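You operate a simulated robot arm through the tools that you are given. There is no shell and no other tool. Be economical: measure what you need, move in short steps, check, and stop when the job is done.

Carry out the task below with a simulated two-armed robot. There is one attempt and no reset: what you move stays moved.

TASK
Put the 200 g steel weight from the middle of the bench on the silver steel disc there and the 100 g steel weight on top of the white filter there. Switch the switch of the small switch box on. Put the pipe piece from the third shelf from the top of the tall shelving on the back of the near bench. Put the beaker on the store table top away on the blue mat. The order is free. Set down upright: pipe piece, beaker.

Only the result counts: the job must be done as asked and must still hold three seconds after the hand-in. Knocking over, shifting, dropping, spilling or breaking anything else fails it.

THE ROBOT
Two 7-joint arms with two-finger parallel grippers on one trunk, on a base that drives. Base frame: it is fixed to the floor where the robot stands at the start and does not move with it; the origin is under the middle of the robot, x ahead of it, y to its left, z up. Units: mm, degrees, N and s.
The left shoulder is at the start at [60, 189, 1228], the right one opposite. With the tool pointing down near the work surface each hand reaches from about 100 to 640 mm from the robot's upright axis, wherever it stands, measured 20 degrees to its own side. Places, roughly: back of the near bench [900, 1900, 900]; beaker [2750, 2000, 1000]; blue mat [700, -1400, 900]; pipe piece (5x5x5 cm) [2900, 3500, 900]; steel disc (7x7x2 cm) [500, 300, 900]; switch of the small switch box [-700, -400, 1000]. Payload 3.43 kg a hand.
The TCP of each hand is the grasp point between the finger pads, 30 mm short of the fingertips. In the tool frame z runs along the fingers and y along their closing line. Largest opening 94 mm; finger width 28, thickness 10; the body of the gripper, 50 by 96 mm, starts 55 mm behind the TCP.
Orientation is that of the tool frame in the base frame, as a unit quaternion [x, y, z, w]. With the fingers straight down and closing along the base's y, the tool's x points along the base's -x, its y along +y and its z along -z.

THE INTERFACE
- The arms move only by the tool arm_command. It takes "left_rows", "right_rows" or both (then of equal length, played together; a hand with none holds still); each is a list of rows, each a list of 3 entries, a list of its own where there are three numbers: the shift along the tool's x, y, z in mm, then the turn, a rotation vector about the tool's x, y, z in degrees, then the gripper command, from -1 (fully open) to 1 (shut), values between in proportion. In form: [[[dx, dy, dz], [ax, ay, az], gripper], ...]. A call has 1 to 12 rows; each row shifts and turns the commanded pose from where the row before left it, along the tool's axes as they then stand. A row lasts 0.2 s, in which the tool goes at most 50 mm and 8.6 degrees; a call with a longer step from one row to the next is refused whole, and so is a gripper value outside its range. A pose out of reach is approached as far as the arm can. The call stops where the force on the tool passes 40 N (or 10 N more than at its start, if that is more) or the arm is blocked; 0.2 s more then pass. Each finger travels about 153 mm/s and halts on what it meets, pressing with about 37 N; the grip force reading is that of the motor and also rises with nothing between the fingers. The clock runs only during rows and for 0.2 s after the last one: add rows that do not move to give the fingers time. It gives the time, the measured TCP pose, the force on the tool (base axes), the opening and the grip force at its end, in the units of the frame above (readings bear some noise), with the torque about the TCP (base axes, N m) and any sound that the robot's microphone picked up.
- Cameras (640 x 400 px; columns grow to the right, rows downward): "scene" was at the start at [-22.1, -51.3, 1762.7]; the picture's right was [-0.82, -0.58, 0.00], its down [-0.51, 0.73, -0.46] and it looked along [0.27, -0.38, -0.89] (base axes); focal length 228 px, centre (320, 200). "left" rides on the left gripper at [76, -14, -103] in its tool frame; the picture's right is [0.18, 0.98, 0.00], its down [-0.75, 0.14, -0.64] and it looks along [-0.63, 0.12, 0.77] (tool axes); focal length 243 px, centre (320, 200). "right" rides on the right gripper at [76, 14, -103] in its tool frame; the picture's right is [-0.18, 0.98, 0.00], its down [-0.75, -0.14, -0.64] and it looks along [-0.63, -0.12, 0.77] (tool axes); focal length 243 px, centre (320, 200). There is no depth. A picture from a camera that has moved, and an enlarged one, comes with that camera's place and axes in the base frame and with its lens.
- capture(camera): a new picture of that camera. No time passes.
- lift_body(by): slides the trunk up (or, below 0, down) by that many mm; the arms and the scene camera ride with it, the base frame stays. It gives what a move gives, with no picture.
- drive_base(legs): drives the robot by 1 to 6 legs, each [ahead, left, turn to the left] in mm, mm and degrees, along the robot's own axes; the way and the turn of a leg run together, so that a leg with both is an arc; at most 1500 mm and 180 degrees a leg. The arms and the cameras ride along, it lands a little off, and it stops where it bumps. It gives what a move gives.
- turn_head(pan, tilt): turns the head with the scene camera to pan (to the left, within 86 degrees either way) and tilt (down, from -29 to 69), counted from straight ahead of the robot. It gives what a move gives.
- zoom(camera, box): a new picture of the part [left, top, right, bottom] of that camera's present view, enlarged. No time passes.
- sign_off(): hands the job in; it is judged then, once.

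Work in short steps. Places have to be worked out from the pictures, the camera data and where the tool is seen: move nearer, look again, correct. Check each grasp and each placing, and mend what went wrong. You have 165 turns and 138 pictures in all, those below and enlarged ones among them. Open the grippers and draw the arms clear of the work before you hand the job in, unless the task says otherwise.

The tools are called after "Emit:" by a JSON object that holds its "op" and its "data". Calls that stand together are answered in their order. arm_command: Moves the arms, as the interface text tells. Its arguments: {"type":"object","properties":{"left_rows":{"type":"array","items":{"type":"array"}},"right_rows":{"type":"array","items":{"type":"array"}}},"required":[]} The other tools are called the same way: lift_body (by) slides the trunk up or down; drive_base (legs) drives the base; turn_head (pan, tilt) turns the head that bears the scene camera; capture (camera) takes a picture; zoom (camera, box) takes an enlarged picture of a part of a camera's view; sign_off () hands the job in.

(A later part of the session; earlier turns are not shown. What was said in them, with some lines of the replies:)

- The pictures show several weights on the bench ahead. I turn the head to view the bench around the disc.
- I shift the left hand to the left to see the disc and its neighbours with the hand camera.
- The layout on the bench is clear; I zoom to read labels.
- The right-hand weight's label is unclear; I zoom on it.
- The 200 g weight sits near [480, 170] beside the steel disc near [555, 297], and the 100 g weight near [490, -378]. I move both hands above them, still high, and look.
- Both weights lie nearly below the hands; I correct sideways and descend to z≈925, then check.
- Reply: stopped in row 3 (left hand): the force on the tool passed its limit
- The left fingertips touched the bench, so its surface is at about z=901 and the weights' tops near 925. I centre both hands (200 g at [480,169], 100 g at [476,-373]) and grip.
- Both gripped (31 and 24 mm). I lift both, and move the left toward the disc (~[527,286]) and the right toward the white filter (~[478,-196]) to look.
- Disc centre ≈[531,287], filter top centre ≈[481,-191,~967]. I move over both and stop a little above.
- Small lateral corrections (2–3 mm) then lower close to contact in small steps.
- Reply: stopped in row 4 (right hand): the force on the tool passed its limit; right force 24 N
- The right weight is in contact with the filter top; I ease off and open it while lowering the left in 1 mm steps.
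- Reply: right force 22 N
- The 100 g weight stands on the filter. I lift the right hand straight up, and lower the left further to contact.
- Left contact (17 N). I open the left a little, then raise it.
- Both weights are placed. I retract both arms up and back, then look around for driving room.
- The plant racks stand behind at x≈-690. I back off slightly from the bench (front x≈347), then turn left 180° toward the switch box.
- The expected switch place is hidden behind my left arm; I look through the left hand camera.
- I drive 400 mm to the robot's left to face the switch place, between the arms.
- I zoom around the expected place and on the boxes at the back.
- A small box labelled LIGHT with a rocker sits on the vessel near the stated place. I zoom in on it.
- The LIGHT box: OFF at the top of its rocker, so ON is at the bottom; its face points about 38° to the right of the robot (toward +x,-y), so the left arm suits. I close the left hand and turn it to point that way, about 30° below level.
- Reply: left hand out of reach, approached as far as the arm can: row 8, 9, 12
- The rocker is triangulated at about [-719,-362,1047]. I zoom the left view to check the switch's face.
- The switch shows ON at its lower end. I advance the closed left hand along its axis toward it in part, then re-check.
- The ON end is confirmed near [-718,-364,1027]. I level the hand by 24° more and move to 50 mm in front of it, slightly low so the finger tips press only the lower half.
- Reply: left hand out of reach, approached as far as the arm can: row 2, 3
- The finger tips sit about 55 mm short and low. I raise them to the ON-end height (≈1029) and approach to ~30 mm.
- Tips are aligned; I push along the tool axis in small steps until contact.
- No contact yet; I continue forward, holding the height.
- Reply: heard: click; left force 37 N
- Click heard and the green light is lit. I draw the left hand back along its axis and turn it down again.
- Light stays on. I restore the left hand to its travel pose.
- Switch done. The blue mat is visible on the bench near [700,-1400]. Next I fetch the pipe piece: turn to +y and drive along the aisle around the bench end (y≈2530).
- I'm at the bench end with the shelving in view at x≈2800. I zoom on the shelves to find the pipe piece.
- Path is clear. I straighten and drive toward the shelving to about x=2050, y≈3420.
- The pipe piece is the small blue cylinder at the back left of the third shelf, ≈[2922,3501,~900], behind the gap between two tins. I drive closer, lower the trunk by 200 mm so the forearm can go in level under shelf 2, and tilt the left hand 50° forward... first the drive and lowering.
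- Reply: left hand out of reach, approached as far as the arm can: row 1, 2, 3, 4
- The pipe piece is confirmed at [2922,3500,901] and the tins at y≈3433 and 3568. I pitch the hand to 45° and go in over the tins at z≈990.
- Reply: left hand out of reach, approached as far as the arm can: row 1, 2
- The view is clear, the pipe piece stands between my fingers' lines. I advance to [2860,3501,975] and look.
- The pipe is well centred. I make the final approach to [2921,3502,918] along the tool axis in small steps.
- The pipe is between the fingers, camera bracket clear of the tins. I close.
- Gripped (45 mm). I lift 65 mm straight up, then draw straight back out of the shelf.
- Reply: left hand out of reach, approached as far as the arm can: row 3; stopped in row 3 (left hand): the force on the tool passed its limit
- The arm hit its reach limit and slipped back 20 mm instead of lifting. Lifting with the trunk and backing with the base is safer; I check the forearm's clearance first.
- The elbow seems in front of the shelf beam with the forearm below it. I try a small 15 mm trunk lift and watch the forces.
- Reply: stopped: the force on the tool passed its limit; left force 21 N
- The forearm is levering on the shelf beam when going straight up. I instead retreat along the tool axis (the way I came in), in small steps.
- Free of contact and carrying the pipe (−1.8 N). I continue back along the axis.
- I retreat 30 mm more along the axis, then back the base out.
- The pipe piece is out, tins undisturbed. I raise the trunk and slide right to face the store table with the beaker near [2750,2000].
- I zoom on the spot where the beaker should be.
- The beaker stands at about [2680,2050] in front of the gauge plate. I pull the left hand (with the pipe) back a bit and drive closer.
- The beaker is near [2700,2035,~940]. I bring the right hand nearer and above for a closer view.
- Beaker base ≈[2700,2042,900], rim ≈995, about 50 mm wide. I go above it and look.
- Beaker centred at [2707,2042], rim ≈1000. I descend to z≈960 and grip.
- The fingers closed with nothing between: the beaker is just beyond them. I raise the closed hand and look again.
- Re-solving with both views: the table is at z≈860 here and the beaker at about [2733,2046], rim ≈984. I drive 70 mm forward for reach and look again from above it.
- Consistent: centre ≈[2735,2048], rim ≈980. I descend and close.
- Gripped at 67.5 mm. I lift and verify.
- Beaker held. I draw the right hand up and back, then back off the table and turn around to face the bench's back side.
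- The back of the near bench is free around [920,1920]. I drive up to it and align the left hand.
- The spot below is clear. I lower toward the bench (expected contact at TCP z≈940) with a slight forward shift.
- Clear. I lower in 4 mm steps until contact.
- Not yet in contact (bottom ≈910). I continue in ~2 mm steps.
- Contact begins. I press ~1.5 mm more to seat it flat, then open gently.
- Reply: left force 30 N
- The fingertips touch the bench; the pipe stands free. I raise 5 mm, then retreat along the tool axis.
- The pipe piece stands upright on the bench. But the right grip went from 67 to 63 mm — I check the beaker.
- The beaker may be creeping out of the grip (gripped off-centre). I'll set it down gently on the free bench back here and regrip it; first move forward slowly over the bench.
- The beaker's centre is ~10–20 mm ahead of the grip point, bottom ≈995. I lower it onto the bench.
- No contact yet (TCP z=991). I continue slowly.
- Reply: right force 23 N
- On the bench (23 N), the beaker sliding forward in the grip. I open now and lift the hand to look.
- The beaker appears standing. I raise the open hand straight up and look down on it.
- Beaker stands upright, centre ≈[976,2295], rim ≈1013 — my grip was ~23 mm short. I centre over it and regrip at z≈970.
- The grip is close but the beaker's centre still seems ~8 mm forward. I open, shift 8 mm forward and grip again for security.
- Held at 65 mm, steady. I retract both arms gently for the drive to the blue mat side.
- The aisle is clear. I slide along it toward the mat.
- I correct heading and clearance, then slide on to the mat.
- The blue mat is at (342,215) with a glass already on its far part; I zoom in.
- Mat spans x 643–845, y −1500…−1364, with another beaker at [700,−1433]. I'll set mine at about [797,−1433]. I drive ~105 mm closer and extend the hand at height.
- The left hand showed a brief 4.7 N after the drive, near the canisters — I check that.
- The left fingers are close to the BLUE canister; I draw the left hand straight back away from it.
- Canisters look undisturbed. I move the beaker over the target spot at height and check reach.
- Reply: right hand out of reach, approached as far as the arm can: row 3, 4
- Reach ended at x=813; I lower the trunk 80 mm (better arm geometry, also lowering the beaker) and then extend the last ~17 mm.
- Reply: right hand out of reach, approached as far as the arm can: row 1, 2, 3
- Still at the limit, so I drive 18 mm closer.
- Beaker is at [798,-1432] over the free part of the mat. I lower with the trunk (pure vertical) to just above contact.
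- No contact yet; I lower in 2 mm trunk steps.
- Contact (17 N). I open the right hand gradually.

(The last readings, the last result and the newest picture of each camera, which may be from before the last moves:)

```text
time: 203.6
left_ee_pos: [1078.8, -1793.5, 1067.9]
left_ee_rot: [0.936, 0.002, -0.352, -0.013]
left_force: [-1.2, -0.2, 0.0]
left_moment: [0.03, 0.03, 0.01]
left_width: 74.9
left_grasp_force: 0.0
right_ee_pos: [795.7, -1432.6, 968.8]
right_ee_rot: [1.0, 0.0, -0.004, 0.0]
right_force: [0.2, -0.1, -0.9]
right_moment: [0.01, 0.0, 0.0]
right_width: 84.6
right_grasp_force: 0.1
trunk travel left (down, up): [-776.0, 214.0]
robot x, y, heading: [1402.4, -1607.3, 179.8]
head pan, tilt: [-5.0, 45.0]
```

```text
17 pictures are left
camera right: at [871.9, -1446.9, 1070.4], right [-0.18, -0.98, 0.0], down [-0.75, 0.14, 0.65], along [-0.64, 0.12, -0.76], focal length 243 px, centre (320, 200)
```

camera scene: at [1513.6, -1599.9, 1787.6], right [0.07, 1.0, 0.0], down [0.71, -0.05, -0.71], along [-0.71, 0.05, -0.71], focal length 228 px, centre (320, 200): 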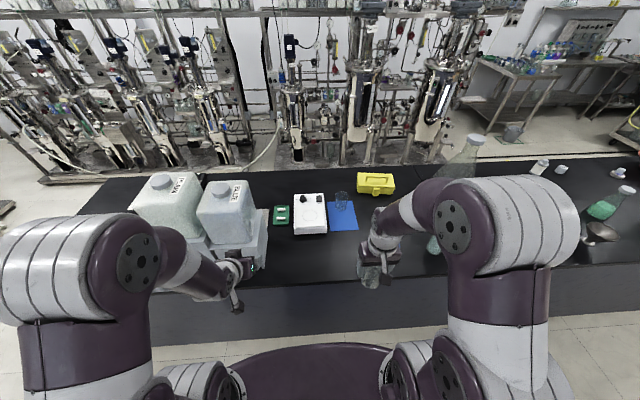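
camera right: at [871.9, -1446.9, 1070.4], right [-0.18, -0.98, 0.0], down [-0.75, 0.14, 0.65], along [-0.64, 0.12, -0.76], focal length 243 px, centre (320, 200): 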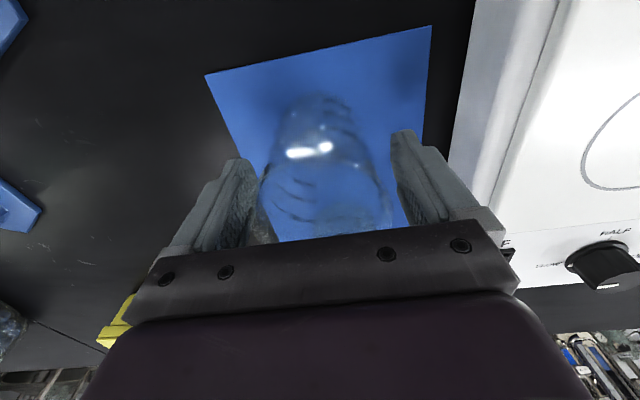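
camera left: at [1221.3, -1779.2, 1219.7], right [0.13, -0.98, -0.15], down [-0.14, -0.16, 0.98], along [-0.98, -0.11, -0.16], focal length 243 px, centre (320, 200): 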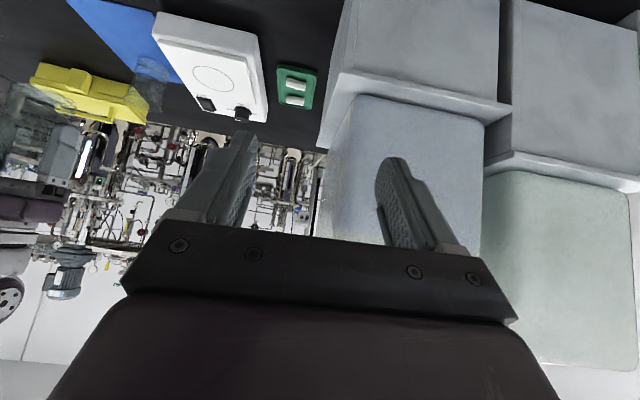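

The beaker stands released on the mat. I open fully and raise straight up with the trunk.

Emit:
{"op": "arm_command", "data": {"right_rows": [[[0, 0, 0], [0, 0, 0], -1], [[0, 0, 0], [0, 0, 0], -1]]}}

Emit:
{"op": "lift_body", "data": {"by": 140}}

Emit:
{"op": "capture", "data": {"camera": "right"}}

Emit:
{"op": "zoom", "data": {"camera": "scene", "box": [280, 160, 420, 260]}}

```text
time: 204.2
left_ee_pos: [1077.8, -1792.4, 1067.3]
left_ee_rot: [0.936, 0.002, -0.352, -0.012]
left_force: [-0.6, -0.8, 0.7]
left_moment: [0.01, -0.02, -0.03]
left_width: 75.1
left_grasp_force: 0.0
right_ee_pos: [795.4, -1432.7, 968.6]
right_ee_rot: [1.0, 0.001, -0.004, 0.001]
right_force: [0.5, 0.4, -0.8]
right_moment: [0.01, -0.04, -0.01]
right_width: 93.8
right_grasp_force: 0.0
trunk travel left (down, up): [-776.0, 214.0]
robot x, y, heading: [1406.1, -1610.3, 180.1]
head pan, tilt: [-5.0, 45.0]
```

```text
time: 205.9
left_ee_pos: [1077.6, -1793.3, 1206.9]
left_ee_rot: [0.936, 0.002, -0.353, -0.013]
left_force: [0.1, 0.7, 0.5]
left_moment: [-0.01, -0.02, 0.04]
left_width: 75.2
left_grasp_force: 0.0
right_ee_pos: [793.5, -1433.5, 1108.6]
right_ee_rot: [1.0, 0.0, -0.005, 0.0]
right_force: [0.7, 0.5, 0.6]
right_moment: [-0.01, 0.03, 0.0]
right_width: 94.1
right_grasp_force: 0.1
trunk travel left (down, up): [-916.0, 74.0]
robot x, y, heading: [1407.3, -1609.2, 180.2]
head pan, tilt: [-5.0, 45.0]
```

```text
16 pictures are left
camera right: at [871.7, -1446.9, 1210.2], right [-0.18, -0.98, 0.0], down [-0.75, 0.14, 0.65], along [-0.64, 0.12, -0.76], focal length 243 px, centre (320, 200)
```

right: 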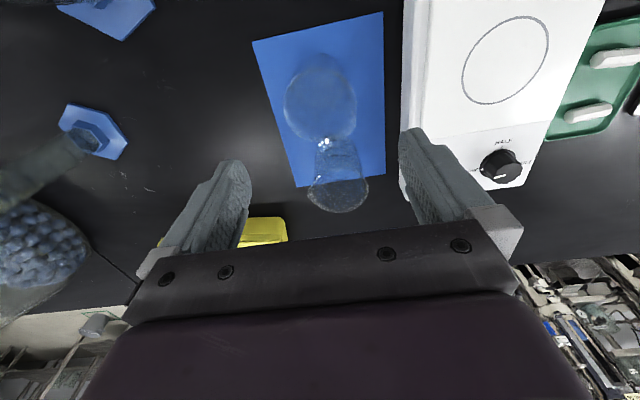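

```text
4.00 times, centred on (350, 210) of scene
camera zoom: at [1385.8, -1601.0, 1801.5], right [0.09, 1.0, 0.0], down [0.7, -0.06, -0.71], along [-0.7, 0.06, -0.71], focal length 912 px, centre (200, 160)
```

zoom: 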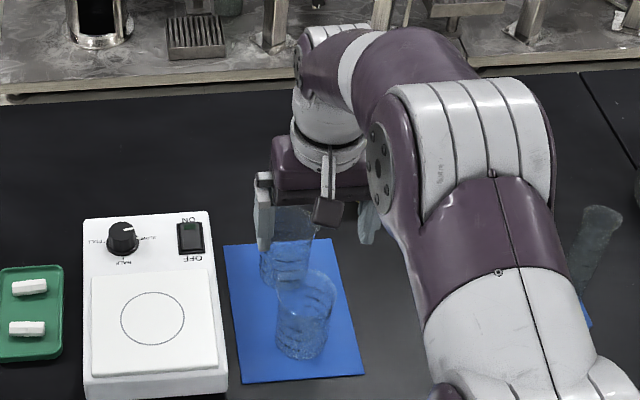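

Both beakers stand upright on the mat. I retract the right arm and back off.

Emit:
{"op": "arm_command", "data": {"right_rows": [[[0, 0, -40], [0, 0, 0], -1], [[35, 0, -10], [0, 0, 0], -1], [[35, 0, -10], [0, 0, 0], -1], [[35, 0, -10], [0, 0, 0], -1], [[35, 0, -10], [0, 0, 0], -1], [[35, 0, -5], [0, 0, 0], -1], [[35, 0, 0], [0, 0, 0], -1], [[35, 0, 0], [0, 0, 0], -1]]}}

Emit:
{"op": "drive_base", "data": {"legs": [[-150, 0, 0]]}}

Emit:
{"op": "capture", "data": {"camera": "scene"}}

```text
time: 207.7
left_ee_pos: [1079.3, -1793.5, 1207.6]
left_ee_rot: [0.936, 0.002, -0.353, -0.012]
left_force: [-0.1, -0.4, -0.4]
left_moment: [0.03, 0.01, 0.0]
left_width: 75.3
left_grasp_force: 0.1
right_ee_pos: [1054.1, -1434.3, 1183.8]
right_ee_rot: [1.0, 0.001, -0.004, 0.0]
right_force: [0.4, -0.7, -0.8]
right_moment: [-0.02, 0.01, 0.01]
right_width: 94.0
right_grasp_force: 0.2
right hand out of reach, approached as far as the arm can: row 1
trunk travel left (down, up): [-916.0, 74.0]
robot x, y, heading: [1407.8, -1608.9, 180.1]
head pan, tilt: [-5.0, 45.0]
```

```text
time: 209.0
left_ee_pos: [1225.0, -1792.9, 1206.1]
left_ee_rot: [0.936, 0.001, -0.352, -0.013]
left_force: [0.1, -0.9, -0.3]
left_moment: [0.01, -0.01, 0.02]
left_width: 75.6
left_grasp_force: 0.1
right_ee_pos: [1199.9, -1434.2, 1181.3]
right_ee_rot: [1.0, -0.001, -0.003, 0.0]
right_force: [-0.8, 0.2, -0.3]
right_moment: [0.0, -0.01, 0.0]
right_width: 93.9
right_grasp_force: 0.0
trunk travel left (down, up): [-916.0, 74.0]
robot x, y, heading: [1556.2, -1608.2, 179.6]
head pan, tilt: [-5.0, 45.0]
```

```text
14 pictures are left
camera scene: at [1532.6, -1601.1, 1801.5], right [0.09, 1.0, 0.0], down [0.71, -0.06, -0.71], along [-0.7, 0.06, -0.71], focal length 228 px, centre (320, 200)
```

scene: 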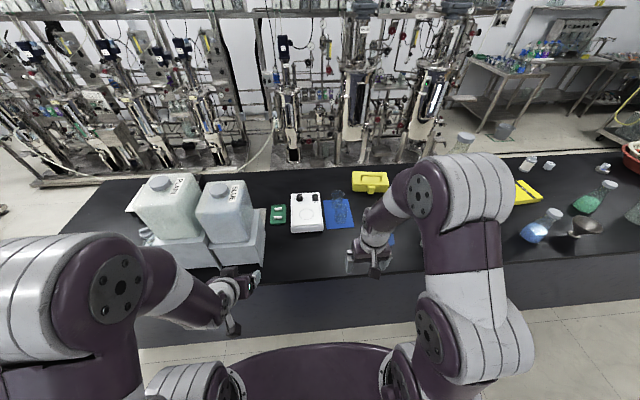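

I check the mat and the distant weights once more.

Emit:
{"op": "zoom", "data": {"camera": "scene", "box": [270, 160, 400, 250]}}

Emit:
{"op": "turn_head", "data": {"pan": -50, "tilt": 30}}

Emit:
{"op": "capture", "data": {"camera": "scene"}}

```text
4.44 times, centred on (335, 205) of scene
camera zoom: at [1532.6, -1601.1, 1801.5], right [0.09, 1.0, 0.0], down [0.71, -0.06, -0.71], along [-0.7, 0.06, -0.71], focal length 1013 px, centre (253, 178)
```

zoom: 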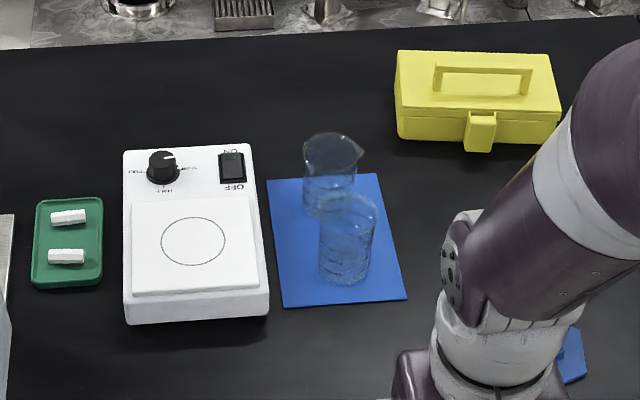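

```text
time: 210.2
left_ee_pos: [1226.9, -1793.5, 1206.5]
left_ee_rot: [0.936, 0.001, -0.351, -0.013]
left_force: [-0.1, 0.1, 1.1]
left_moment: [0.02, -0.01, 0.0]
left_width: 75.0
left_grasp_force: 0.0
right_ee_pos: [1202.6, -1433.2, 1183.3]
right_ee_rot: [1.0, -0.001, -0.004, 0.0]
right_force: [0.3, -0.1, 0.1]
right_moment: [0.01, -0.03, -0.03]
right_width: 94.0
right_grasp_force: 0.1
trunk travel left (down, up): [-916.0, 74.0]
robot x, y, heading: [1558.5, -1612.5, 180.1]
head pan, tilt: [-50.0, 30.0]
```

```text
12 pictures are left
camera scene: at [1558.1, -1539.0, 1824.1], right [0.77, 0.64, 0.0], down [0.32, -0.38, -0.87], along [-0.56, 0.66, -0.5], focal length 228 px, centre (320, 200)
```

scene: 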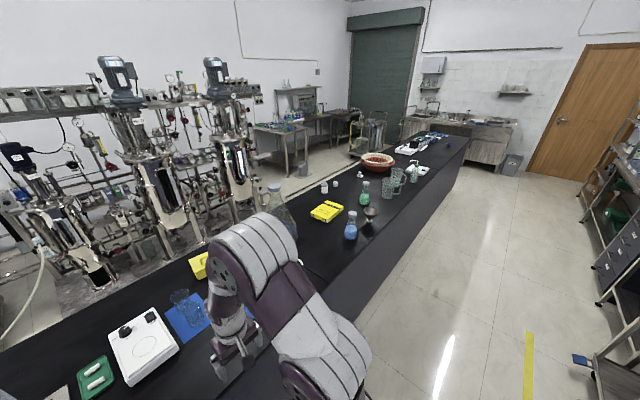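

Nothing on the bench looks knocked over and the light is on; the grippers are open and clear, so I hand in.

Emit:
{"op": "sign_off", "data": {}}

```text
The job is handed in.
```

I carried out all five parts and handed the job in; the result of the judging has not come back. The weights, switch and pipe piece I last saw close up right after placing each; the beaker I checked just before handing in.

- **200 g weight:** it is on the steel disc, slightly off centre but fully on it.
- **100 g weight:** it is on top of the white filter (the cylinder marked No. 57).
- **Switch:** I took the small switch box to be the one labelled LIGHT on the reactor vessel. It clicked and its green light came on.
- **Pipe piece:** it stands upright on the back of the near bench, near [925, 1934].
- **Beaker:** it stands upright on the blue mat near [797, -1433], in front of the beaker that was already there. It was slipping in the grip on the way, so I set it down briefly on the near bench and gripped it again.

Two contacts could count against the job:

- **Shelving:** while lifting the pipe piece out, the left arm pressed against the shelf above. The tins and boxes there looked undisturbed.
- **BLUE canister:** the left hand may have touched it lightly on the bench (4.7 N). It showed no visible shift.
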